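You operate a simulated robot arm through the tools that you are given. There is no shell and no other tool.

The job below is to be done with a simulated robot arm. You get a single attempt, and the scene is never put back.

## Task
Put things in order on the top of the work table. At the end: the blue rolled cloth from the top of the work table stands where the green soap pad stood; the green soap pad stands where the grey lint brush stood; the grey lint brush from the top of the work table stands on top of the white slop bowl; the green scrubbing brush from the top of the work table stands where the blue rolled cloth stood; whatever was shut is shut again. Leave all else as you found it, and nothing knocked over.

The check looks at the end state, three seconds after you hand in, the way a careful person would. Anything else that was tipped, shoved, dropped, spilled or broken makes it a failure. Flat cloth is picked up by pressing the open fingertips on it (5 to 10 N) and closing them slowly along it; thin cloth reads only 2 to 8 mm in the jaws.

## Robot
A 7-joint arm with a two-finger gripper, fixed in place. Base frame: the origin is at the foot of the arm, x ahead of it, y to its left, z up; the work surface is at about z = 0. Units: mm, degrees, N and s.
With the tool pointing down near the work surface it reaches from about 160 to 380 mm from the base axis. Its first joint turns from -72.0 to 72.0 degrees. Payload 0.6 kg.
The TCP is the grasp point between the finger pads, 22 mm short of the fingertips. In the tool frame z runs along the fingers and y along their closing line. Largest opening 92 mm; the body of the gripper starts 65 mm behind the TCP.
Orientation is that of the tool frame in the base frame, as a unit quaternion [w, x, y, z]. With the fingers straight down and closing along the base's y, the tool's x points along the base's -x, its y along +y and its z along -z.

## Interface
- The arm moves only by the tool drive_tool. Its argument "series" is a list of rows, each a list of 3 entries, a list of its own where there are three numbers: the finger opening in cm, from 0 to 9.2, then the shift along the base's x, y, z in cm, then the turn, a rotation vector about the base's x, y, z in degrees. In form: [[grip, [tx, ty, tz], [rx, ry, rz]], ...]. A call has 1 to 20 rows; each row is the pose to reach, as a shift and turn from the pose commanded when the call began. A row lasts 0.2 s, in which the tool goes at most 50 mm and 8.6 degrees; a call with a longer step from one row to the next is refused whole, and so is a gripper value outside its range. A pose out of reach is approached as far as the arm can. The call stops where the force on the tool passes 40 N (or 10 N more than at its start, if that is more) or the arm is blocked; 0.2 s more then pass. The fingers move at their own pace and stop on an object; they squeeze with about 26 N. The grip force told is the motor's: it shows also when the fingers shut on nothing. Time passes only in rows, and 0.2 s behind the last, so rows that repeat a pose let the fingers close. The reply holds the time, the measured pose of the TCP, the force on the tool along the base axes, the opening and the grip force, in the units named above and with some noise, with the torque about the TCP (base axes, N m) and any sound that the robot's microphone picked up.
- Cameras (640 x 400 px; columns grow to the right, rows downward): "scene" is fixed at [44.2, -272.5, 403.1]; the picture's right is [0.74, -0.67, 0.00], its down [-0.39, -0.43, -0.81] and it looks along [0.55, 0.60, -0.58] (base axes); focal length 214 px, centre (320, 200). "wrist" rides on the gripper at [71, 19, -102] in the tool frame; the picture's right is [-0.26, 0.96, 0.00], its down [-0.75, -0.21, -0.62] and it looks along [-0.60, -0.16, 0.78] (tool axes); focal length 280 px, centre (320, 200). There is no depth. A picture from a camera that has moved, and an enlarged one, comes with that camera's place and axes in the base frame and with its lens. The place of the scene camera against the robot may be out by one fixed shift of up to 25 mm in any direction.
- snapshot(camera): a new picture of that camera. No time passes.
- close_up(camera, box): a new picture of the part [left, top, right, bottom] of that camera's present view, enlarged. No time passes.
- hand_in(): hands the job in; it is judged then, once.

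Places have to be worked out from the pictures, the camera data and where the tool is seen. Open the gripper and draw the arm clear of the work before you hand the job in, unless the task says otherwise.

The tools are called after "Request:" as name(argument=value, ...) on one line, values as JSON. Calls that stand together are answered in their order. drive_tool: Moves the arm, as the interface text tells. Its arguments: {"type":"object","properties":{"series":{"type":"array","items":{"type":"array"}}},"required":["series"]} The other tools are called the same way: snapshot (camera) takes a picture; close_up (camera, box) takes an enlarged picture of a part of a camera's view; hand_in () hands the job in.

At the start:

```text
clock: 0.0
eef_pos: [202.6, -5.5, 332.7]
tool_rot: [0.0, -0.001, 1.0, -0.001]
ft_force: [-0.1, -0.3, 0.2]
ft_torque: [0.01, 0.0, -0.01]
gripper_width: 92.0
finger_force: 0.1
```

scene: 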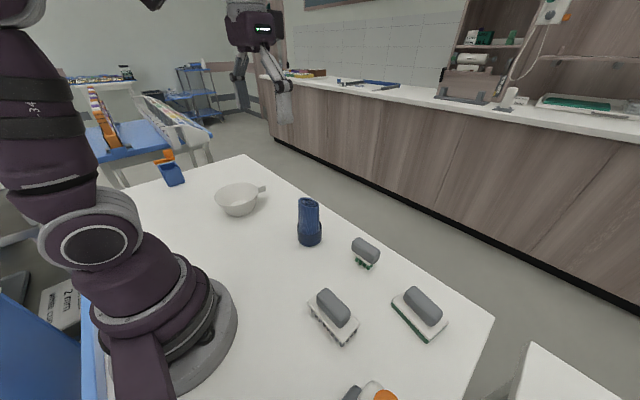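
wrist: 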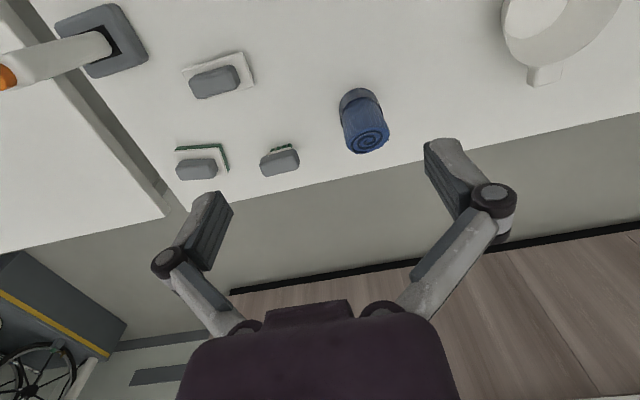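

I'll look closer at the objects first: the scene shows a bowl, a blue roll, three pad/brush things with grey handles, and something at the bottom edge.

Request:
close_up(camera="scene", box=[280, 180, 500, 400])

Request:
close_up(camera="wrist", box=[40, 0, 420, 220])

Request:
close_up(camera="scene", box=[120, 140, 340, 280])

Request:
close_up(camera="scene", box=[300, 340, 480, 400])

```text
1.82 times, centred on (390, 290) of scene
camera zoom: at [44.2, -272.5, 403.1], right [0.74, -0.67, 0.0], down [-0.39, -0.43, -0.81], along [0.55, 0.6, -0.58], focal length 390 px, centre (193, 36)
```

zoom: 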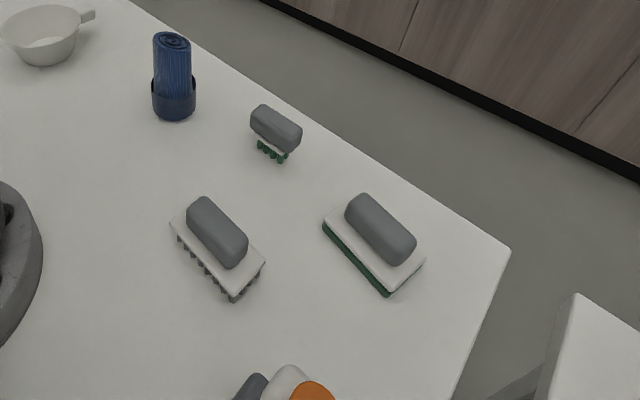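

```text
1.68 times, centred on (230, 110) of wrist
camera zoom: at [132.4, 14.3, 435.0], right [0.26, 0.97, 0.0], down [0.75, -0.2, 0.62], along [0.6, -0.16, -0.78], focal length 472 px, centre (472, 352)
```

zoom: 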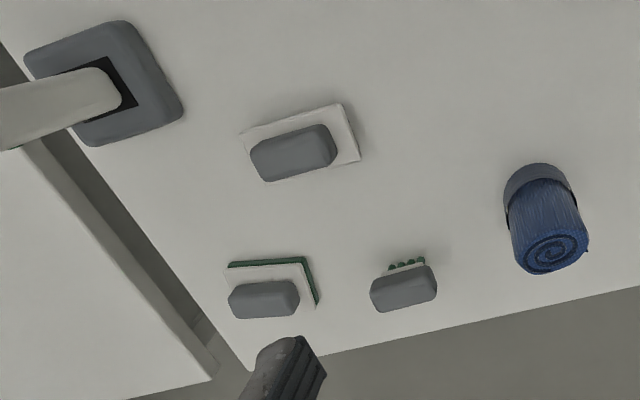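

```text
2.86 times, centred on (230, 210) of scene
camera zoom: at [44.2, -272.5, 403.1], right [0.74, -0.67, 0.0], down [-0.39, -0.43, -0.81], along [0.55, 0.6, -0.58], focal length 613 px, centre (577, 171)
```

zoom: 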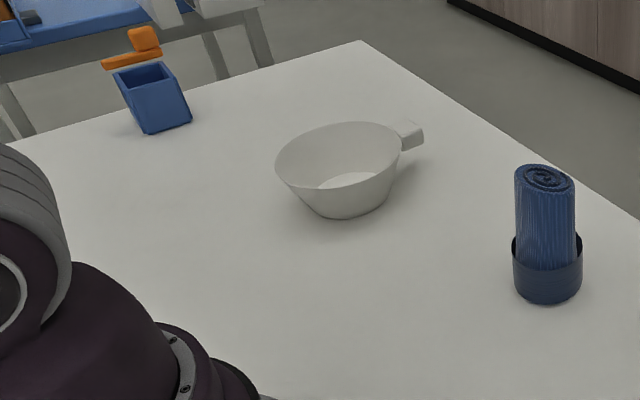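

```text
3.56 times, centred on (390, 370) of scene
camera zoom: at [44.2, -272.5, 403.1], right [0.74, -0.67, 0.0], down [-0.39, -0.43, -0.81], along [0.55, 0.6, -0.58], focal length 763 px, centre (71, -404)
```

zoom: 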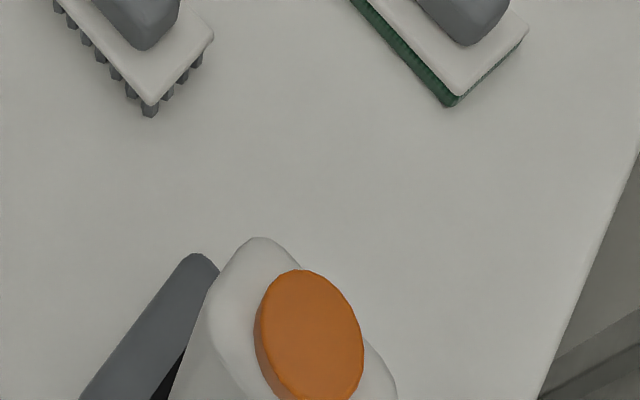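

The wrist view puts the grey-tufted lint brush near (203,-156), the soap pad near (318,-250), the scrub brush near (344,-110) and the cloth near (295,20). I'll move above the lint brush at a safe height to get a closer look.

Request:
drive_tool(series=[[9.2, [0.2, -3.0, -2.0], [0, 0, 0]], [9.2, [0.4, -6.5, -4.5], [0, 0, 0]], [9.2, [0.6, -9.5, -7.0], [0, 0, 0]], [9.2, [0.8, -12.5, -9.5], [0, 0, 0]], [9.2, [0.8, -14.5, -11.5], [0, 0, 0]], [9.2, [0.8, -14.5, -11.5], [0, 0, 0]]])

Request:
snapshot(camera="wrist")

Request:
snapshot(camera="scene")

```text
clock: 1.4
eef_pos: [212.3, -150.5, 216.9]
tool_rot: [0.001, -0.001, 1.0, 0.001]
ft_force: [0.5, -0.2, 0.6]
ft_torque: [0.01, 0.01, -0.01]
gripper_width: 92.2
finger_force: 0.0
```

```text
taken
camera wrist: at [141.4, -131.1, 319.0], right [0.26, 0.97, 0.0], down [0.75, -0.2, 0.62], along [0.6, -0.16, -0.78], focal length 280 px, centre (320, 200)
```

wrist: 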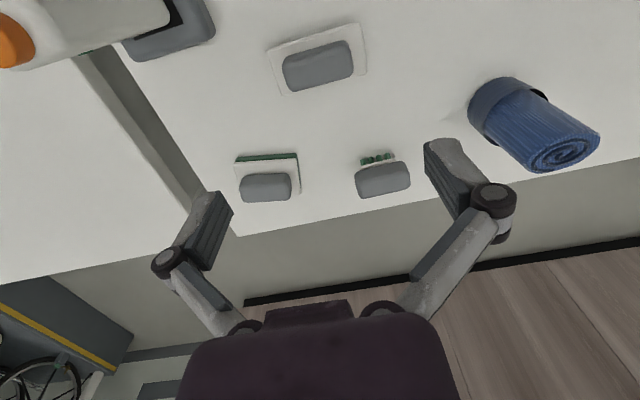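

```text
taken
```

scene: 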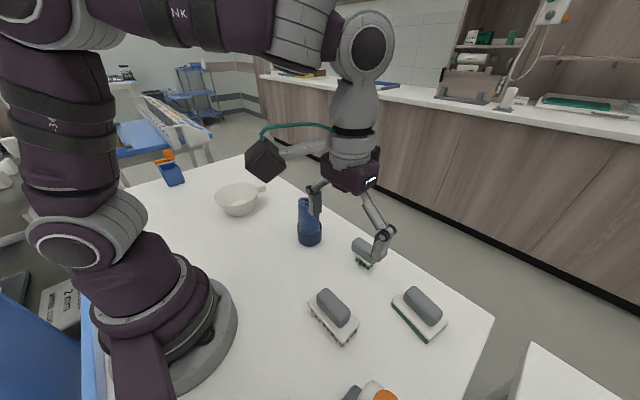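

Now a magnified look at each object from this closer wrist view.

Request:
close_up(camera="wrist", box=[220, 10, 420, 210])

Request:
close_up(camera="wrist", box=[440, 50, 620, 190])

Request:
close_up(camera="scene", box=[280, 180, 350, 260])

Request:
close_up(camera="scene", box=[300, 270, 460, 360])

```text
2.00 times, centred on (320, 110) of wrist
camera zoom: at [141.4, -131.1, 319.0], right [0.26, 0.97, 0.0], down [0.75, -0.2, 0.62], along [0.6, -0.16, -0.78], focal length 561 px, centre (320, 380)
```

zoom: 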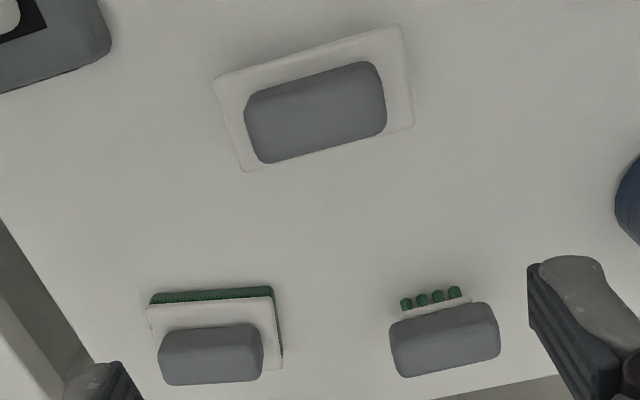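

```text
2.86 times, centred on (530, 120) of wrist
camera zoom: at [141.4, -131.1, 319.0], right [0.26, 0.97, 0.0], down [0.75, -0.2, 0.62], along [0.6, -0.16, -0.78], focal length 801 px, centre (-280, 429)
```

zoom: 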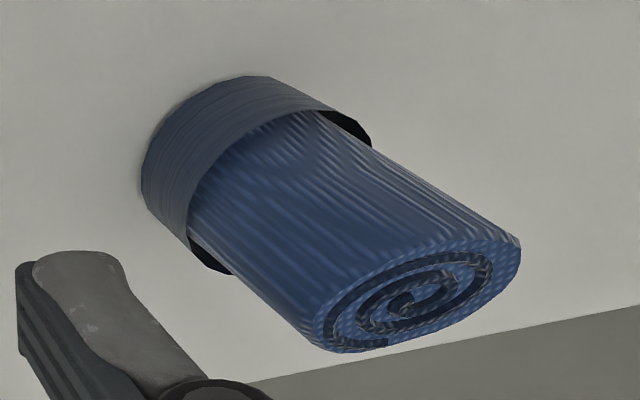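

```text
5.00 times, centred on (315, 220) of scene
camera zoom: at [44.2, -272.5, 403.1], right [0.74, -0.67, 0.0], down [-0.39, -0.43, -0.81], along [0.55, 0.6, -0.58], focal length 1072 px, centre (345, 100)
```

zoom: 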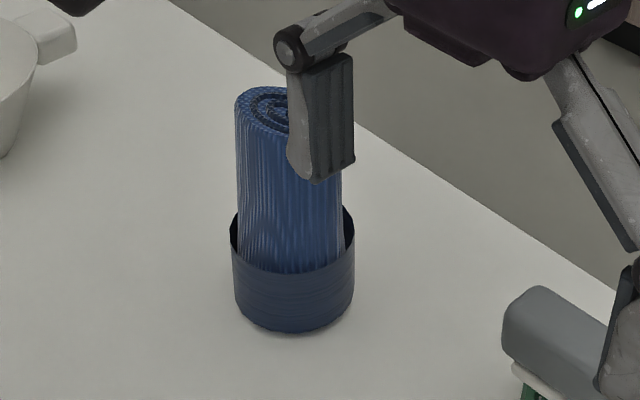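

```text
4.00 times, centred on (380, 315) of scene
camera zoom: at [44.2, -272.5, 403.1], right [0.74, -0.67, 0.0], down [-0.39, -0.43, -0.81], along [0.55, 0.6, -0.58], focal length 858 px, centre (80, -260)
```

zoom: 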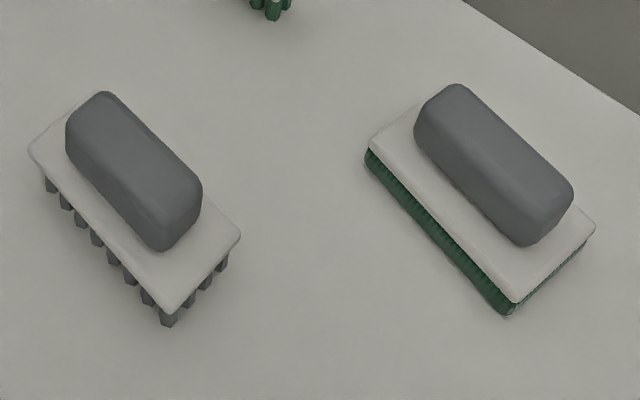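

The lint brush plate appears axis-aligned, about 90x45 mm and centred near (203,-150). The soap pad is near (320,-248), which may be at the edge of reach. I'll move toward the pad at height for a better look at it.

Request:
drive_tool(series=[[9.2, [2.0, -2.0, -1.0], [0, 0, 0]], [9.2, [4.5, -4.0, -2.0], [0, 0, 0]], [9.2, [6.5, -5.5, -3.0], [0, 0, 0]], [9.2, [6.5, -5.5, -3.0], [0, 0, 0]]])

Request:
snapshot(camera="wrist")

Request:
close_up(camera="wrist", box=[220, 60, 420, 260])

```text
clock: 2.4
eef_pos: [276.3, -204.9, 187.2]
tool_rot: [0.0, -0.001, 1.0, 0.0]
ft_force: [-0.2, 0.1, 0.0]
ft_torque: [-0.01, -0.02, 0.04]
gripper_width: 91.9
finger_force: 0.1
```

```text
taken
camera wrist: at [204.9, -185.5, 289.2], right [0.26, 0.97, 0.0], down [0.75, -0.2, 0.62], along [0.6, -0.16, -0.78], focal length 280 px, centre (320, 200)
```

wrist: 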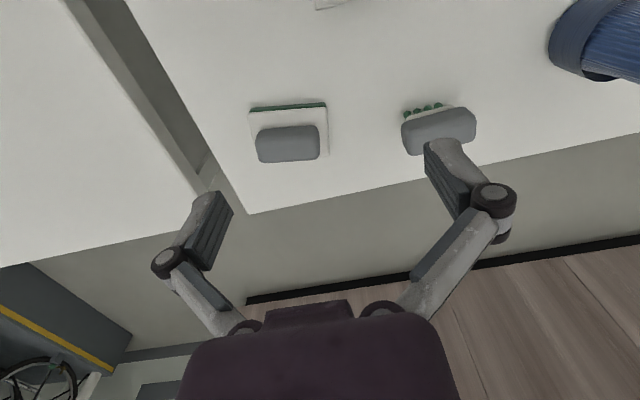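

```text
2.00 times, centred on (320, 160) of wrist
camera zoom: at [204.9, -185.5, 289.2], right [0.26, 0.97, 0.0], down [0.75, -0.2, 0.62], along [0.6, -0.16, -0.78], focal length 561 px, centre (320, 280)
```

zoom: 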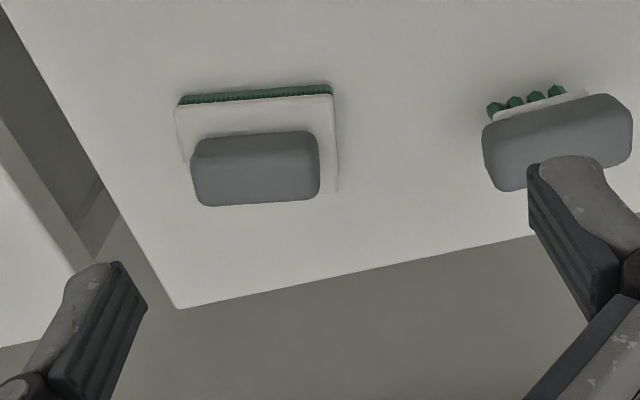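

Two views agree on the soap pad: centre about (321,-249), long axis at roughly azimuth 80°, plate top near z 16–20. I'll test how far the arm reaches straight down above it, staying well above its handle.

Request:
drive_tool(series=[[9.2, [1.5, -1.5, -2.0], [0, 0, 0]], [9.2, [3.0, -3.0, -4.0], [0, 0, 0]], [9.2, [4.5, -4.4, -6.0], [0, 0, 0]], [9.2, [4.5, -4.4, -8.5], [0, 0, 0]], [9.2, [4.5, -4.4, -8.5], [0, 0, 0]], [9.2, [4.5, -4.4, -8.5], [0, 0, 0]]])

Request:
snapshot(camera="wrist")

Request:
snapshot(camera="scene")

```text
clock: 3.8
eef_pos: [296.5, -233.5, 115.3]
tool_rot: [0.0, 0.0, 1.0, 0.001]
ft_force: [-0.4, 0.2, 0.6]
ft_torque: [0.01, -0.02, 0.01]
gripper_width: 92.1
finger_force: 0.1
out of reach, approached as far as the arm can: row 2, 3, 4, 5, 6
```

```text
taken
camera wrist: at [225.5, -213.7, 217.0], right [0.26, 0.97, 0.0], down [0.75, -0.2, 0.62], along [0.6, -0.16, -0.78], focal length 280 px, centre (320, 200)
```

wrist: 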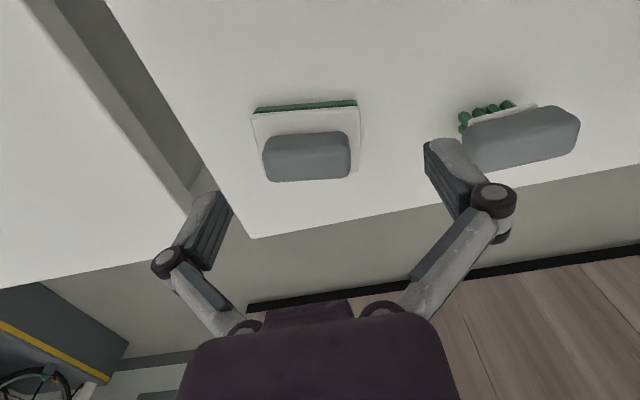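

```text
taken
```

scene: 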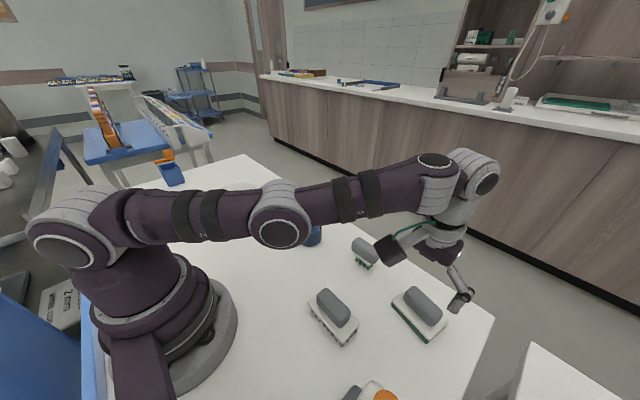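

Straight down the arm stops at a radius of about 377 mm, so the pad spot (radius 406) will need an outward tilt. I'll back off and check where the command frame sits before surveying the bowl and cloth.

Request:
drive_tool(series=[[9.2, [-1.5, 1.5, 2.5], [0, 0, 0]], [9.2, [-3.0, 3.0, 5.5], [0, 0, 0]], [9.2, [-4.5, 4.4, 8.5], [0, 0, 0]], [9.2, [-4.5, 4.4, 8.5], [0, 0, 0]]])

```text
clock: 4.4
eef_pos: [269.1, -206.4, 162.6]
tool_rot: [0.003, -0.004, 1.0, 0.004]
ft_force: [3.7, 2.4, -5.1]
ft_torque: [-0.55, 0.16, -0.33]
gripper_width: 92.0
finger_force: 0.0
stopped in row 3: the force on the tool passed its limit at 69 N (the readings are from after the stop); the commanded pose is now the measured one
```

The move stopped on a force spike, probably from the arm snapping out of full stretch. I'll check the pictures to make sure nothing was touched.

Request:
snapshot(camera="scene")

Request:
snapshot(camera="wrist")

```text
taken
```

scene: 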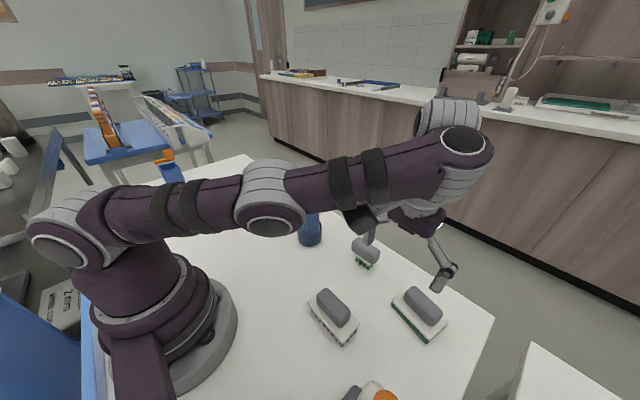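

```text
taken
camera wrist: at [198.7, -188.5, 263.5], right [0.26, 0.97, 0.01], down [0.75, -0.2, 0.63], along [0.61, -0.15, -0.78], focal length 280 px, centre (320, 200)
```

wrist: 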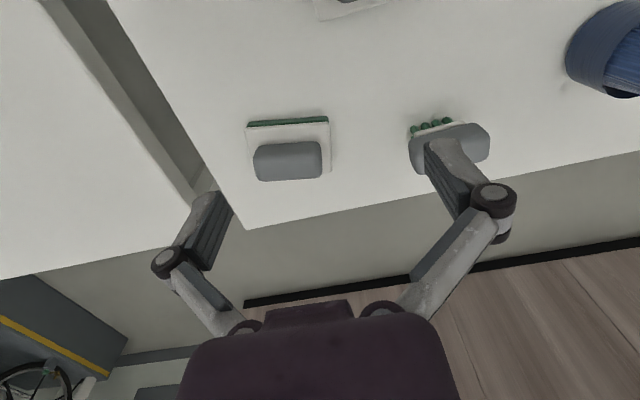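

Nothing was touched; the objects look unchanged. I'll lift away, level the tool again, and swing over to view the cloth and the bowl.

Request:
drive_tool(series=[[9.2, [-1.5, 2.0, 3.0], [-0.4, 0.3, -0.4]], [9.2, [-3.0, 5.0, 6.0], [-0.4, 0.3, -0.4]], [9.2, [-2.5, 9.0, 8.5], [-0.4, 0.3, -0.4]], [9.2, [-1.5, 13.0, 8.7], [-0.4, 0.3, -0.4]], [9.2, [-1.0, 17.0, 8.7], [-0.4, 0.3, -0.4]], [9.2, [-0.9, 19.5, 8.7], [-0.4, 0.3, -0.4]], [9.2, [-0.9, 19.5, 8.7], [-0.4, 0.3, -0.4]]])

Request:
snapshot(camera="wrist")

Request:
snapshot(camera="scene")

```text
clock: 6.0
eef_pos: [262.1, -10.4, 247.3]
tool_rot: [-0.002, 0.0, 1.0, 0.0]
ft_force: [0.3, 0.2, 1.0]
ft_torque: [-0.01, -0.02, 0.04]
gripper_width: 92.2
finger_force: 0.1
```

```text
taken
camera wrist: at [191.4, 9.6, 349.6], right [0.26, 0.97, 0.0], down [0.75, -0.2, 0.62], along [0.6, -0.16, -0.78], focal length 280 px, centre (320, 200)
```

wrist: 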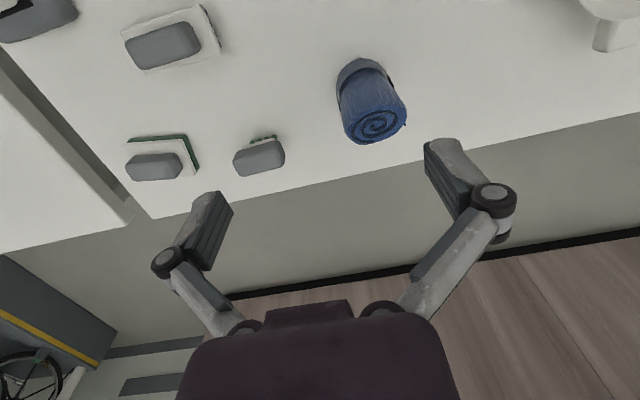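

```text
taken
```

scene: 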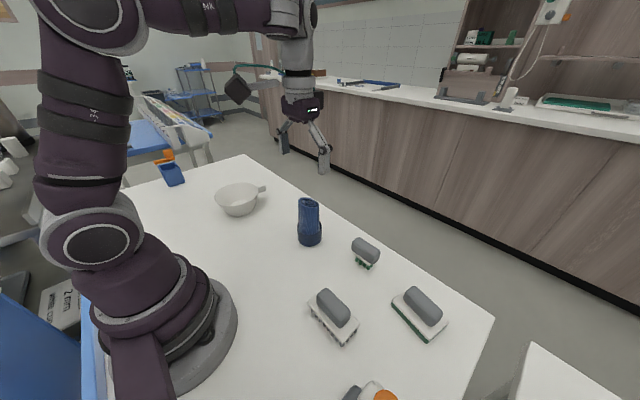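

Request:
close_up(camera="wrist", box=[310, 40, 430, 160])

Request:
close_up(camera="scene", box=[280, 180, 350, 260])

```text
3.33 times, centred on (370, 100) of wrist
camera zoom: at [191.4, 9.6, 349.6], right [0.26, 0.97, 0.0], down [0.75, -0.2, 0.62], along [0.6, -0.16, -0.78], focal length 935 px, centre (153, 533)
```

zoom: 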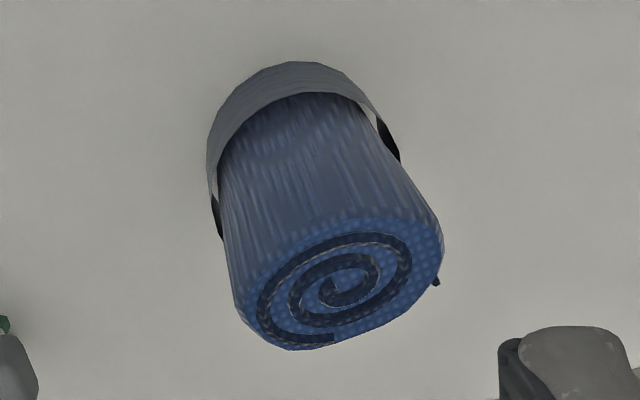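

```text
5.00 times, centred on (315, 220) of scene
camera zoom: at [44.2, -272.5, 403.1], right [0.74, -0.67, 0.0], down [-0.39, -0.43, -0.81], along [0.55, 0.6, -0.58], focal length 1072 px, centre (345, 100)
```

zoom: 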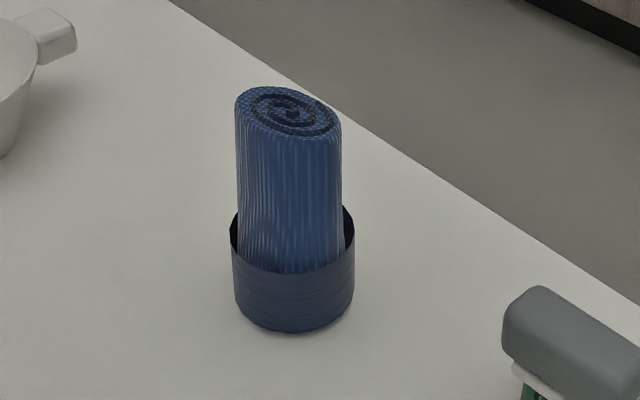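

From two views the cloth roll sits at about (302,32), with its top near z 116, roughly 55 mm wide in y and 42 mm in x. Next I'll look at the bowl.

Request:
drive_tool(series=[[9.2, [0.0, 4.0, 0.0], [0, 0, 0]], [9.2, [-0.5, 8.5, 0.0], [0, 0, 0]], [9.2, [-1.2, 13.0, 0.0], [0, 0, 0]], [9.2, [-2.4, 17.5, 0.0], [0, 0, 0]], [9.2, [-4.0, 21.5, 0.0], [0, 0, 0]], [9.2, [-4.5, 23.0, 0.0], [0, 0, 0]], [9.2, [-4.5, 23.0, 0.0], [0, 0, 0]]])

Request:
snapshot(camera="wrist")

Request:
snapshot(camera="scene")

```text
clock: 7.6
eef_pos: [216.1, 219.0, 249.1]
tool_rot: [0.0, 0.0, 1.0, -0.001]
ft_force: [-0.4, 0.0, 0.8]
ft_torque: [0.0, 0.0, 0.0]
gripper_width: 92.1
finger_force: 0.1
```

```text
taken
camera wrist: at [145.2, 238.9, 351.7], right [0.26, 0.97, 0.0], down [0.75, -0.2, 0.62], along [0.6, -0.16, -0.78], focal length 280 px, centre (320, 200)
```

wrist: 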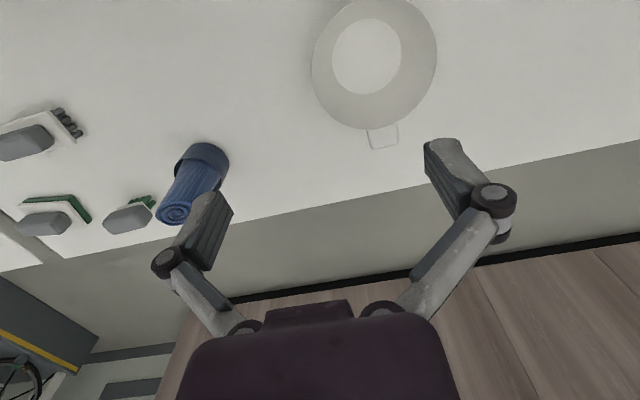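

```text
taken
```

scene: 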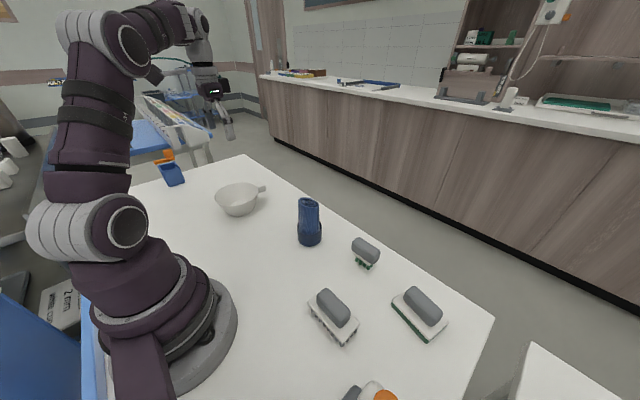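

Request:
close_up(camera="wrist", box=[290, 0, 460, 160])

Request:
close_up(camera="scene", box=[200, 170, 280, 230])

Request:
close_up(camera="wrist", box=[0, 90, 240, 250])

```text
2.50 times, centred on (375, 80) of wrist
camera zoom: at [145.2, 238.9, 351.7], right [0.26, 0.97, 0.0], down [0.75, -0.2, 0.62], along [0.6, -0.16, -0.78], focal length 701 px, centre (182, 500)
```

zoom: 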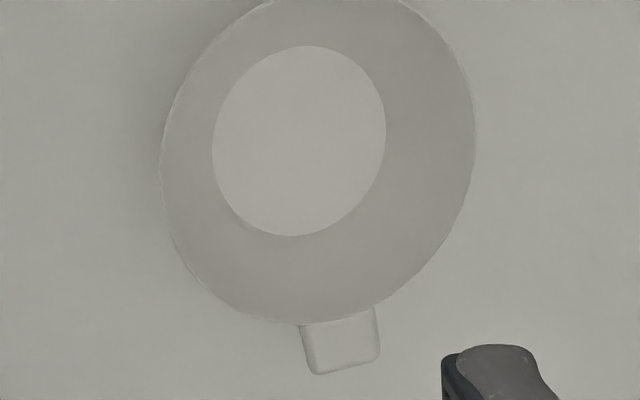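

```text
6.67 times, centred on (240, 200) of scene
camera zoom: at [44.2, -272.5, 403.1], right [0.74, -0.67, 0.0], down [-0.39, -0.43, -0.81], along [0.55, 0.6, -0.58], focal length 1430 px, centre (853, 200)
```

zoom: 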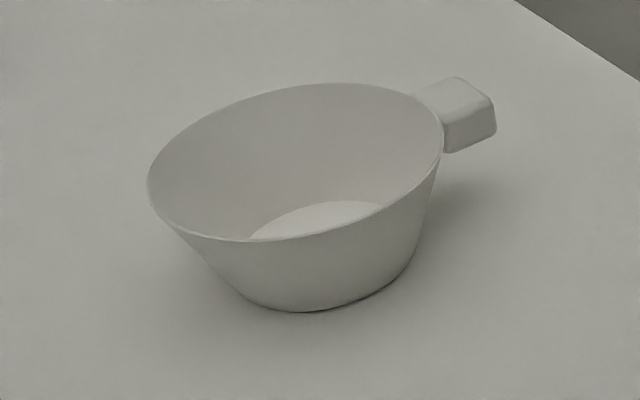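

```text
2.50 times, centred on (120, 170) of wrist
camera zoom: at [145.2, 238.9, 351.7], right [0.26, 0.97, 0.0], down [0.75, -0.2, 0.62], along [0.6, -0.16, -0.78], focal length 701 px, centre (820, 275)
```

zoom: 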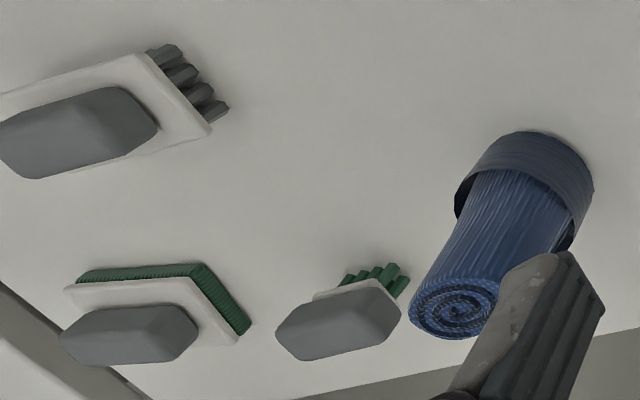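

The bowl centre is about (225,272), rim about 125 mm across at z≈50, floor about 78 mm, so the lint brush will seat level inside the conical wall. I'll swing back over the lint brush, turning the gripper -90° so that it closes across the narrow side of the handle.

Request:
drive_tool(series=[[9.2, [0.0, -3.0, 0.0], [0, 0, -7.5]], [9.2, [0.5, -6.0, 0.0], [0, 0, -15]], [9.2, [1.0, -9.2, 0.0], [0, 0, -22.5]], [9.2, [1.5, -12.3, 0.0], [0, 0, -30]], [9.2, [1.5, -15.4, 0.0], [0, 0, -37.5]], [9.2, [1.5, -18.5, 0.0], [0, 0, -45]], [9.2, [1.0, -21.5, -1.0], [0, 0, -52.5]], [9.2, [0.5, -24.6, -2.5], [0, 0, -60]], [9.2, [0.0, -27.7, -4.0], [0, 0, -67.5]], [9.2, [-0.5, -30.8, -6.0], [0, 0, -75]], [9.2, [-1.0, -33.8, -7.5], [0, 0, -82.5]], [9.2, [-1.4, -36.9, -9.0], [0, 0, -90]], [9.2, [-1.4, -36.9, -9.0], [0, 0, -90]]])

Request:
snapshot(camera="wrist")

Request:
snapshot(camera="scene")

```text
clock: 10.4
eef_pos: [203.8, -151.0, 157.7]
tool_rot: [0.0, 0.707, 0.707, 0.002]
ft_force: [-0.7, 0.3, 0.1]
ft_torque: [-0.01, 0.01, -0.01]
gripper_width: 92.0
finger_force: 0.1
```

```text
taken
camera wrist: at [222.5, -79.2, 259.9], right [0.96, -0.26, 0.0], down [-0.21, -0.75, 0.62], along [-0.16, -0.6, -0.78], focal length 280 px, centre (320, 200)
```

wrist: 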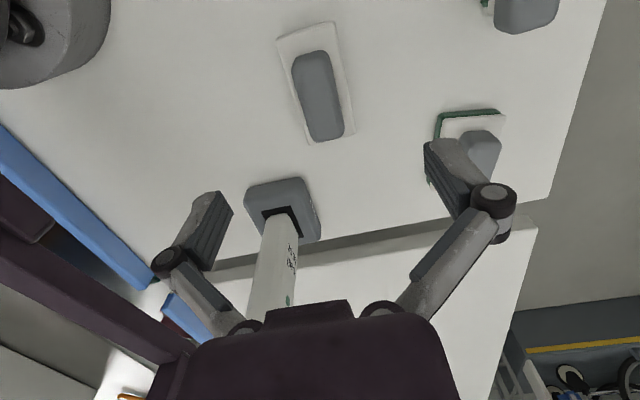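

```text
taken
```

scene: 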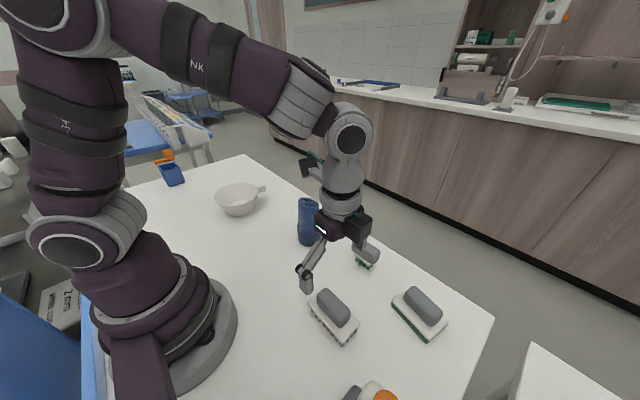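

I'll magnify this view to measure the lint brush precisely.

Request:
close_up(camera="wrist", box=[240, 10, 400, 160])

```text
2.67 times, centred on (320, 85) of wrist
camera zoom: at [222.5, -79.2, 259.9], right [0.96, -0.26, 0.0], down [-0.21, -0.75, 0.62], along [-0.16, -0.6, -0.78], focal length 748 px, centre (320, 507)
```

zoom: 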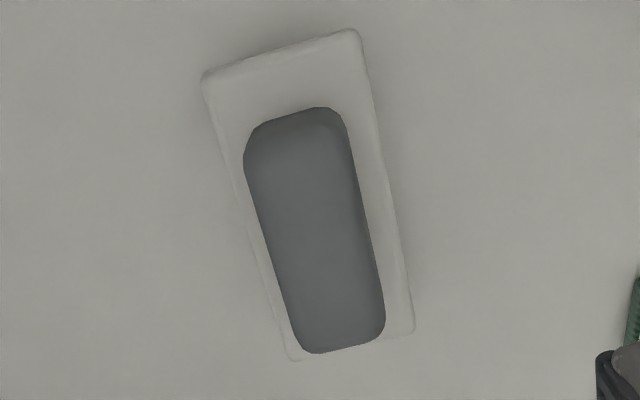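

This view gives the lint brush centre as (203,-149), with the plate about 43x89 mm and aligned to the axes. I'll descend with the fingers open until the tips are just above the plate.

Request:
drive_tool(series=[[9.2, [-0.1, 0.15, -2.5], [0, 0, 0]], [9.2, [-0.1, 0.15, -5.0], [0, 0, 0]], [9.2, [-0.1, 0.15, -7.5], [0, 0, 0]], [9.2, [-0.1, 0.15, -9.5], [0, 0, 0]], [9.2, [-0.1, 0.15, -10.6], [0, 0, 0]], [9.2, [-0.1, 0.15, -10.6], [0, 0, 0]]])

Request:
snapshot(camera="wrist")

Request:
close_up(camera="scene", box=[260, 220, 420, 360])

```text
clock: 11.8
eef_pos: [201.8, -149.4, 51.0]
tool_rot: [0.001, 0.707, 0.707, 0.001]
ft_force: [-0.5, -0.6, 0.8]
ft_torque: [0.01, -0.01, 0.01]
gripper_width: 91.9
finger_force: 0.0
```

```text
taken
camera wrist: at [221.3, -78.2, 153.9], right [0.97, -0.26, 0.0], down [-0.2, -0.75, 0.62], along [-0.16, -0.6, -0.78], focal length 280 px, centre (320, 200)
```

wrist: 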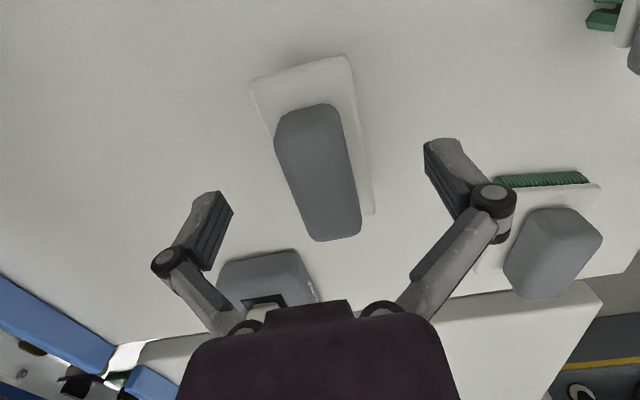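

```text
2.86 times, centred on (340, 290) of scene
camera zoom: at [44.2, -272.5, 403.1], right [0.74, -0.67, 0.0], down [-0.39, -0.43, -0.81], along [0.55, 0.6, -0.58], focal length 613 px, centre (263, -57)
```

zoom: 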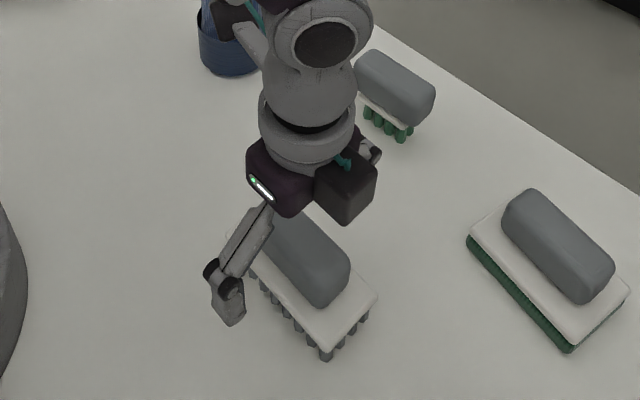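

The handle lies midway between the fingers. I'll raise 2 mm to keep the tips off the plate, then close on the handle.

Request:
drive_tool(series=[[9.2, [0, 0, 0.2], [0, 0, 0]], [6.0, [0, 0, 0.2], [0, 0, 0]], [4.0, [0, 0, 0.2], [0, 0, 0]], [3.0, [0, 0, 0.2], [0, 0, 0]], [2.0, [0, 0, 0.2], [0, 0, 0]], [1.0, [0, 0, 0.2], [0, 0, 0]], [1.0, [0, 0, 0.2], [0, 0, 0]], [1.0, [0, 0, 0.2], [0, 0, 0]]])

Request:
snapshot(camera="wrist")

```text
clock: 13.6
eef_pos: [201.7, -149.4, 54.6]
tool_rot: [-0.001, 0.707, 0.707, 0.001]
ft_force: [-0.6, 0.3, 3.9]
ft_torque: [0.02, 0.05, 0.01]
gripper_width: 27.3
finger_force: 25.9
```

```text
taken
camera wrist: at [220.8, -78.5, 156.2], right [0.97, -0.26, 0.0], down [-0.2, -0.75, 0.62], along [-0.16, -0.6, -0.78], focal length 280 px, centre (320, 200)
```

wrist: 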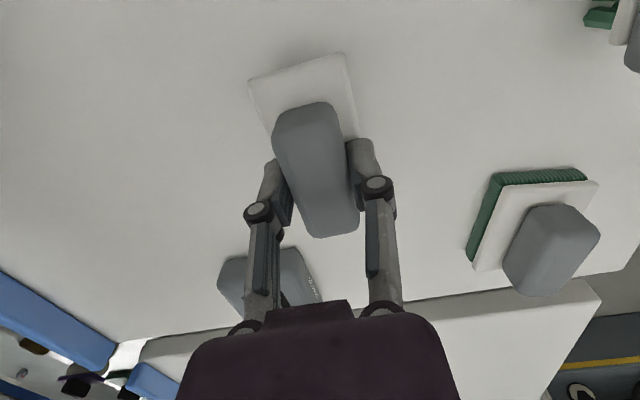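

Gripped at 27.3 mm with full grip force. I'll lift slowly and check that the brush comes up level.

Request:
drive_tool(series=[[1.0, [0, 0, 0.5], [0, 0, 0]], [1.0, [0, 0, 1.5], [0, 0, 0]], [1.0, [0, 0, 3.0], [0, 0, 0]], [1.0, [0, 0, 5.0], [0, 0, 0]], [1.0, [0, 0, 8.0], [0, 0, 0]], [1.0, [0, 0, 8.0], [0, 0, 0]]])

Request:
snapshot(camera="wrist")

Request:
snapshot(camera="scene")

```text
clock: 15.0
eef_pos: [201.9, -145.8, 136.4]
tool_rot: [0.0, 0.707, 0.707, 0.001]
ft_force: [0.1, -0.3, -0.2]
ft_torque: [0.02, -0.03, 0.0]
gripper_width: 9.9
finger_force: 0.0
```

```text
taken
camera wrist: at [221.6, -76.3, 237.6], right [0.97, -0.26, 0.0], down [-0.2, -0.75, 0.62], along [-0.16, -0.6, -0.78], focal length 280 px, centre (320, 200)
```

wrist: 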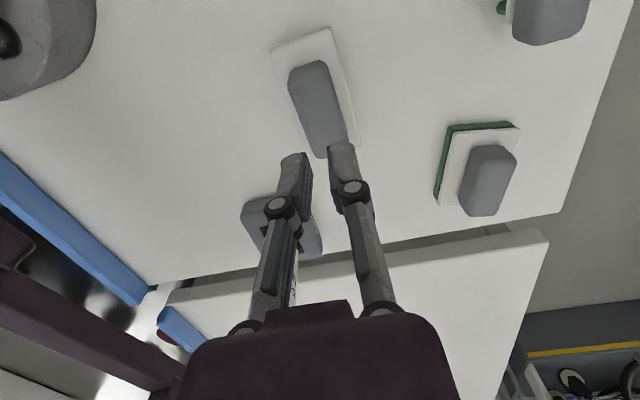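

```text
taken
```

scene: 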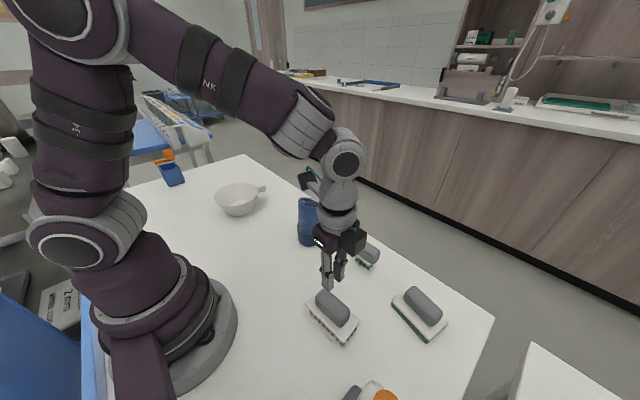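

The handle slipped out and the fingers closed past it. The brush still stands on the table, so I'll look closely at where it is and at the handle's shape.

Request:
close_up(camera="wrist", box=[230, 10, 390, 160])

Request:
close_up(camera="scene", box=[290, 270, 380, 350])

Request:
close_up(camera="scene", box=[340, 230, 390, 275])

```text
2.67 times, centred on (310, 85) of wrist
camera zoom: at [221.6, -76.3, 237.6], right [0.97, -0.26, 0.0], down [-0.2, -0.75, 0.62], along [-0.16, -0.6, -0.78], focal length 748 px, centre (347, 507)
```

zoom: 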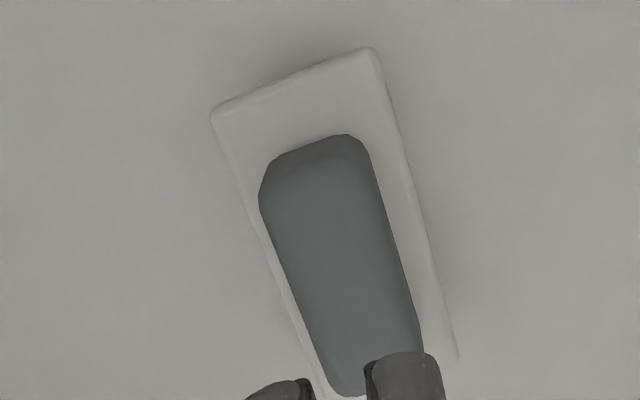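

```text
5.00 times, centred on (335, 310) of scene
camera zoom: at [44.2, -272.5, 403.1], right [0.74, -0.67, 0.0], down [-0.39, -0.43, -0.81], along [0.55, 0.6, -0.58], focal length 1072 px, centre (245, -350)
```

zoom: 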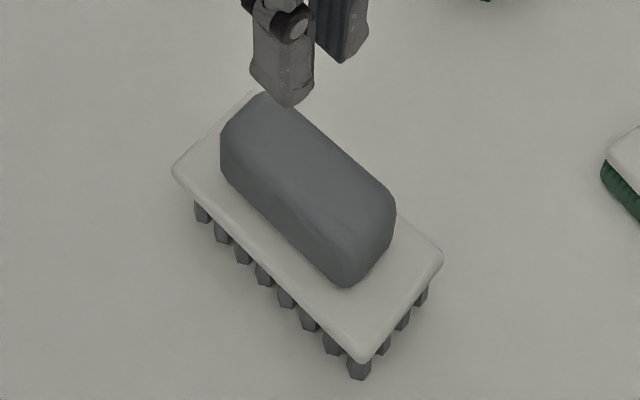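

```text
8.89 times, centred on (365, 252) of scene
camera zoom: at [44.2, -272.5, 403.1], right [0.74, -0.67, 0.0], down [-0.39, -0.43, -0.81], along [0.55, 0.6, -0.58], focal length 1906 px, centre (-80, -267)
```

zoom: 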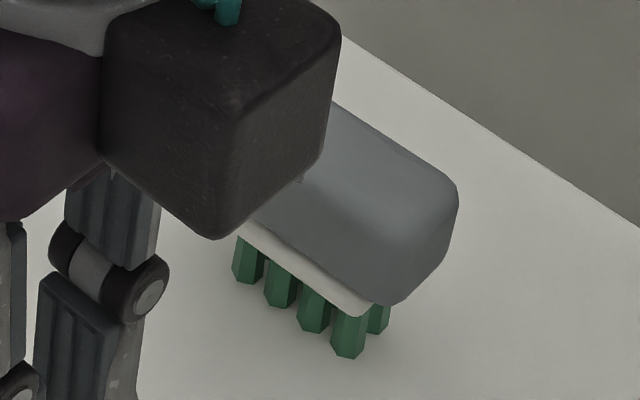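

The lint brush hasn't moved apart from a turn of about 4°. I'll take a settled reading with the fingers opening before trying again with a lower grip.

Request:
drive_tool(series=[[4.0, [0, 0, 0], [0, 0, 0]], [6.0, [0, 0, 0], [0, 0, 0]], [6.0, [0, 0, 0], [0, 0, 0]], [6.0, [0, 0, 0], [0, 0, 0]]])

Request:
snapshot(camera="wrist")

```text
clock: 16.0
eef_pos: [202.8, -146.0, 136.2]
tool_rot: [0.0, 0.707, 0.707, 0.0]
ft_force: [-0.3, 0.4, 0.6]
ft_torque: [-0.03, -0.03, 0.03]
gripper_width: 59.8
finger_force: 0.0
```

```text
taken
camera wrist: at [221.5, -76.4, 237.3], right [0.97, -0.26, 0.0], down [-0.2, -0.75, 0.62], along [-0.16, -0.6, -0.78], focal length 280 px, centre (320, 200)
```

wrist: 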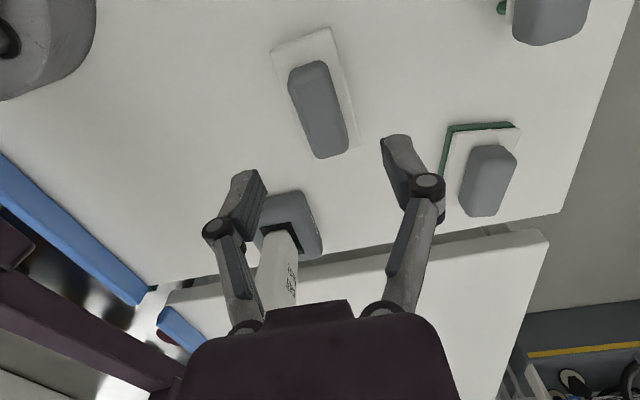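

The brush is now centred at about (202,-149), turned +4°. I'll go back down with a 4 cm opening and a matching 4° turn, stopping short of the plate to judge heights.

Request:
drive_tool(series=[[6.0, [-0.05, -0.25, -2.5], [0, 0, 2]], [6.0, [-0.05, -0.25, -5.0], [0, 0, 4]], [4.4, [-0.05, -0.25, -7.0], [0, 0, 4]], [4.4, [-0.05, -0.25, -7.8], [0, 0, 4]], [4.4, [-0.05, -0.25, -7.8], [0, 0, 4]]])

Request:
snapshot(camera="wrist")

Request:
close_up(camera="scene", box=[290, 260, 380, 350])

```text
clock: 17.2
eef_pos: [201.2, -150.6, 56.7]
tool_rot: [-0.001, 0.681, 0.732, 0.0]
ft_force: [0.7, 0.1, -0.1]
ft_torque: [-0.02, 0.02, -0.02]
gripper_width: 43.8
finger_force: 0.1
```

```text
taken
camera wrist: at [214.5, -79.2, 158.6], right [0.98, -0.19, 0.0], down [-0.15, -0.77, 0.62], along [-0.12, -0.61, -0.78], focal length 280 px, centre (320, 200)
```

wrist: 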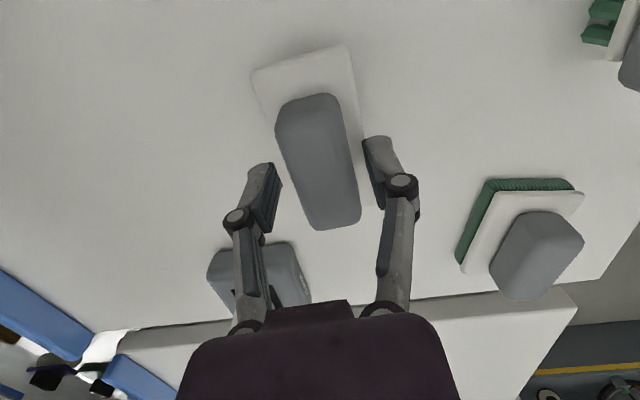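

```text
4.44 times, centred on (335, 305) of scene
camera zoom: at [44.2, -272.5, 403.1], right [0.74, -0.67, 0.0], down [-0.39, -0.43, -0.81], along [0.55, 0.6, -0.58], focal length 953 px, centre (253, -267)
```

zoom: 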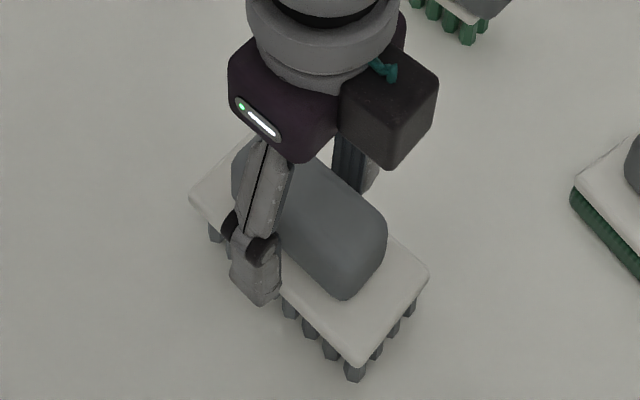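

The tips are at about z 35, straddling the handle. I'll narrow to 3.6 cm so the tips sit over the plate edges, then lower gently to find the plate top by touch.

Request:
drive_tool(series=[[3.6, [0.05, 0.1, 0], [0, 0, 0]], [3.6, [0.05, 0.1, -0.1], [0, 0, 0]], [3.6, [0.05, 0.1, -0.2], [0, 0, 0]], [3.6, [0.05, 0.1, -0.3], [0, 0, 0]], [3.6, [0.05, 0.1, -0.4], [0, 0, 0]], [3.6, [0.05, 0.1, -0.4], [0, 0, 0]]])

```text
clock: 18.6
eef_pos: [199.5, -150.8, 53.1]
tool_rot: [-0.001, 0.682, 0.731, 0.001]
ft_force: [0.8, 0.7, 0.1]
ft_torque: [-0.02, 0.0, -0.04]
gripper_width: 35.7
finger_force: 0.0
```

No contact yet with the tips at about z 31. I'll continue down in 1 mm steps.

Request:
drive_tool(series=[[3.6, [0.1, 0.1, -0.1], [0, 0, 0]], [3.6, [0.1, 0.1, -0.2], [0, 0, 0]], [3.6, [0.1, 0.1, -0.2], [0, 0, 0]]])

```text
clock: 19.4
eef_pos: [203.0, -149.4, 51.3]
tool_rot: [-0.001, 0.682, 0.731, 0.0]
ft_force: [0.7, 0.3, -0.9]
ft_torque: [-0.01, -0.01, -0.02]
gripper_width: 36.2
finger_force: 0.0
```

Request:
drive_tool(series=[[3.6, [0, 0, -0.1], [0, 0, 0]], [3.6, [0, 0, -0.2], [0, 0, 0]], [3.6, [0, 0, -0.3], [0, 0, 0]], [3.6, [0, 0, -0.3], [0, 0, 0]]])

```text
clock: 20.0
eef_pos: [202.8, -149.9, 50.0]
tool_rot: [0.0, 0.681, 0.732, 0.001]
ft_force: [-2.5, 1.4, 9.2]
ft_torque: [0.03, 0.11, 0.0]
gripper_width: 38.2
finger_force: 1.3
stopped in row 3: the force on the tool passed its limit at 48 N (the readings are from after the stop); the commanded pose is now the measured one
```

Contact: the plate top is at about z 28. I'll rise 2.5 mm, close on the handle, and then lift by a small amount to watch for slip.

Request:
drive_tool(series=[[4.0, [0, 0, 0.2], [0, 0, 0]], [4.0, [0, 0, 0.25], [0, 0, 0]], [3.0, [0, 0, 0.25], [0, 0, 0]], [2.0, [0, 0, 0.25], [0, 0, 0]], [0.5, [0, 0, 0.25], [0, 0, 0]], [0, [0, 0, 0.25], [0, 0, 0]], [0, [0, 0, 0.25], [0, 0, 0]]])

Request:
snapshot(camera="wrist")

Request:
close_up(camera="scene", box=[290, 260, 380, 350])

```text
clock: 21.6
eef_pos: [202.1, -149.0, 52.3]
tool_rot: [0.0, 0.681, 0.732, 0.001]
ft_force: [-0.1, -0.1, 5.1]
ft_torque: [0.01, 0.02, -0.05]
gripper_width: 27.2
finger_force: 25.6
```

```text
taken
camera wrist: at [216.4, -77.6, 154.3], right [0.98, -0.19, 0.0], down [-0.15, -0.77, 0.62], along [-0.12, -0.61, -0.78], focal length 280 px, centre (320, 200)
```

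wrist: 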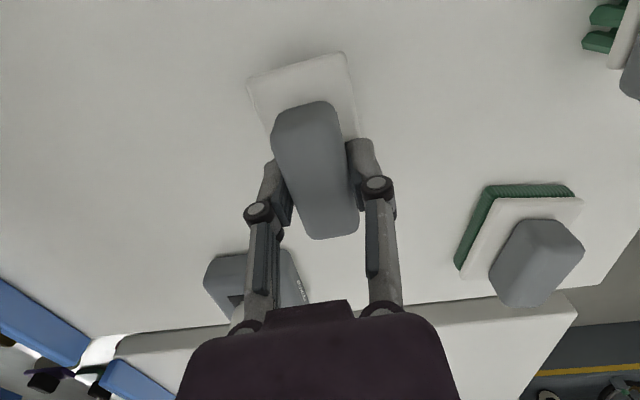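

```text
4.44 times, centred on (335, 305) of scene
camera zoom: at [44.2, -272.5, 403.2], right [0.74, -0.67, 0.0], down [-0.39, -0.43, -0.81], along [0.55, 0.6, -0.58], focal length 953 px, centre (253, -267)
```

zoom: 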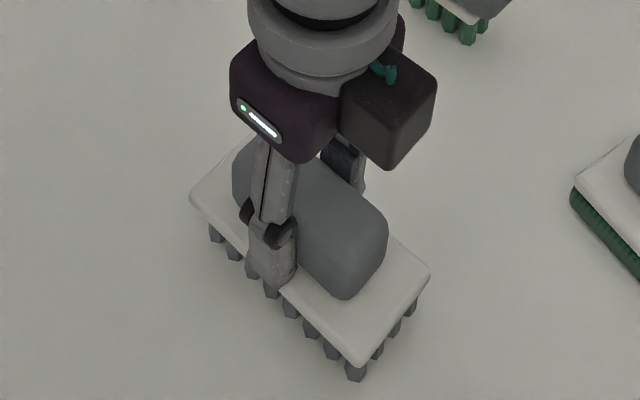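

Gripped again at 27.2 mm. Now a very slow lift in small steps, watching force and width.

Request:
drive_tool(series=[[0, [0, 0, 0.1], [0, 0, 0]], [0, [0, 0, 0.2], [0, 0, 0]], [0, [0, 0, 0.3], [0, 0, 0]], [0, [0, 0, 0.3], [0, 0, 0]]])

Request:
close_up(camera="scene", box=[290, 260, 380, 350])

```text
clock: 22.6
eef_pos: [202.2, -150.7, 55.1]
tool_rot: [0.0, 0.681, 0.732, 0.001]
ft_force: [-0.1, 0.5, -1.4]
ft_torque: [0.05, -0.03, -0.02]
gripper_width: 27.3
finger_force: 26.1
```

```text
4.44 times, centred on (335, 305) of scene
camera zoom: at [44.2, -272.5, 403.1], right [0.74, -0.67, 0.0], down [-0.39, -0.43, -0.81], along [0.55, 0.6, -0.58], focal length 953 px, centre (253, -267)
```

zoom: 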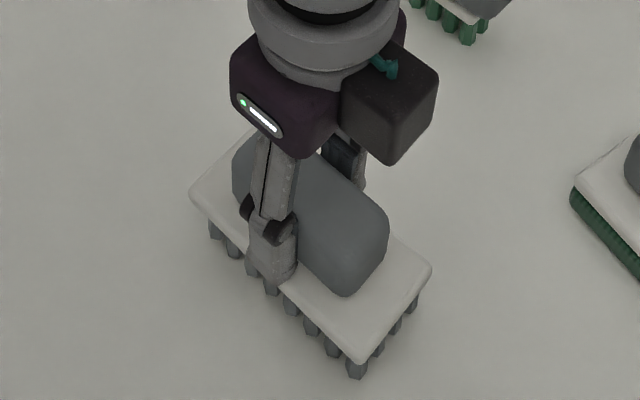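

The force shows about 1.4 N of weight, but the picture barely moved. I'll lift another 5 mm and compare.

Request:
drive_tool(series=[[0, [0, 0, 0.1], [0, 0, 0]], [0, [0, 0, 0.2], [0, 0, 0]], [0, [0, 0, 0.3], [0, 0, 0]], [0, [0, 0, 0.4], [0, 0, 0]], [0, [0, 0, 0.5], [0, 0, 0]], [0, [0, 0, 0.5], [0, 0, 0]]])

Request:
close_up(camera="scene", box=[290, 260, 380, 350])

Request:
snapshot(camera="wrist")

```text
clock: 24.0
eef_pos: [201.9, -150.2, 59.6]
tool_rot: [0.0, 0.682, 0.732, 0.002]
ft_force: [1.4, -0.3, -0.4]
ft_torque: [0.05, -0.01, 0.02]
gripper_width: 27.2
finger_force: 26.4
```

```text
4.44 times, centred on (335, 305) of scene
camera zoom: at [44.2, -272.5, 403.1], right [0.74, -0.67, 0.0], down [-0.39, -0.43, -0.81], along [0.55, 0.6, -0.58], focal length 953 px, centre (253, -267)
```

zoom: 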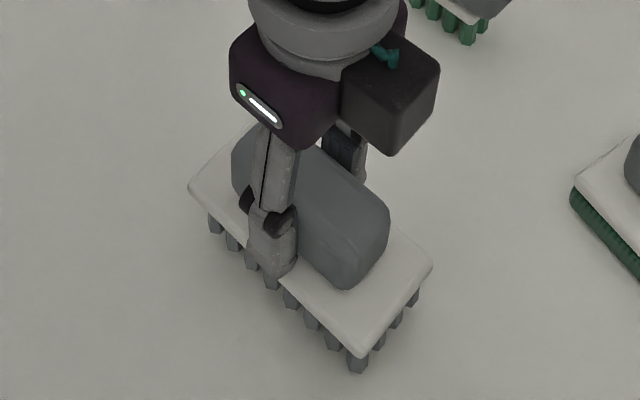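

```text
taken
camera wrist: at [216.2, -77.7, 162.3], right [0.98, -0.19, 0.0], down [-0.15, -0.77, 0.62], along [-0.12, -0.61, -0.78], focal length 280 px, centre (320, 200)
```

wrist: 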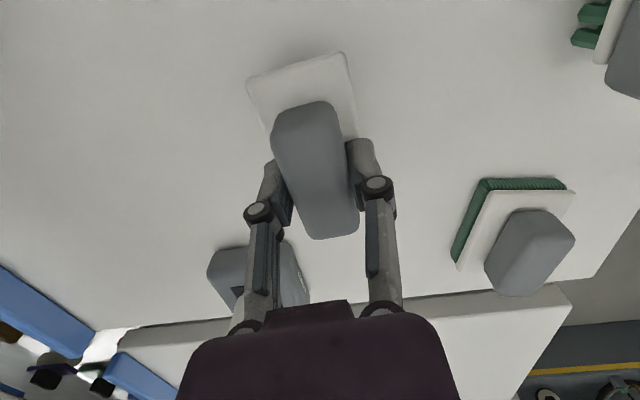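

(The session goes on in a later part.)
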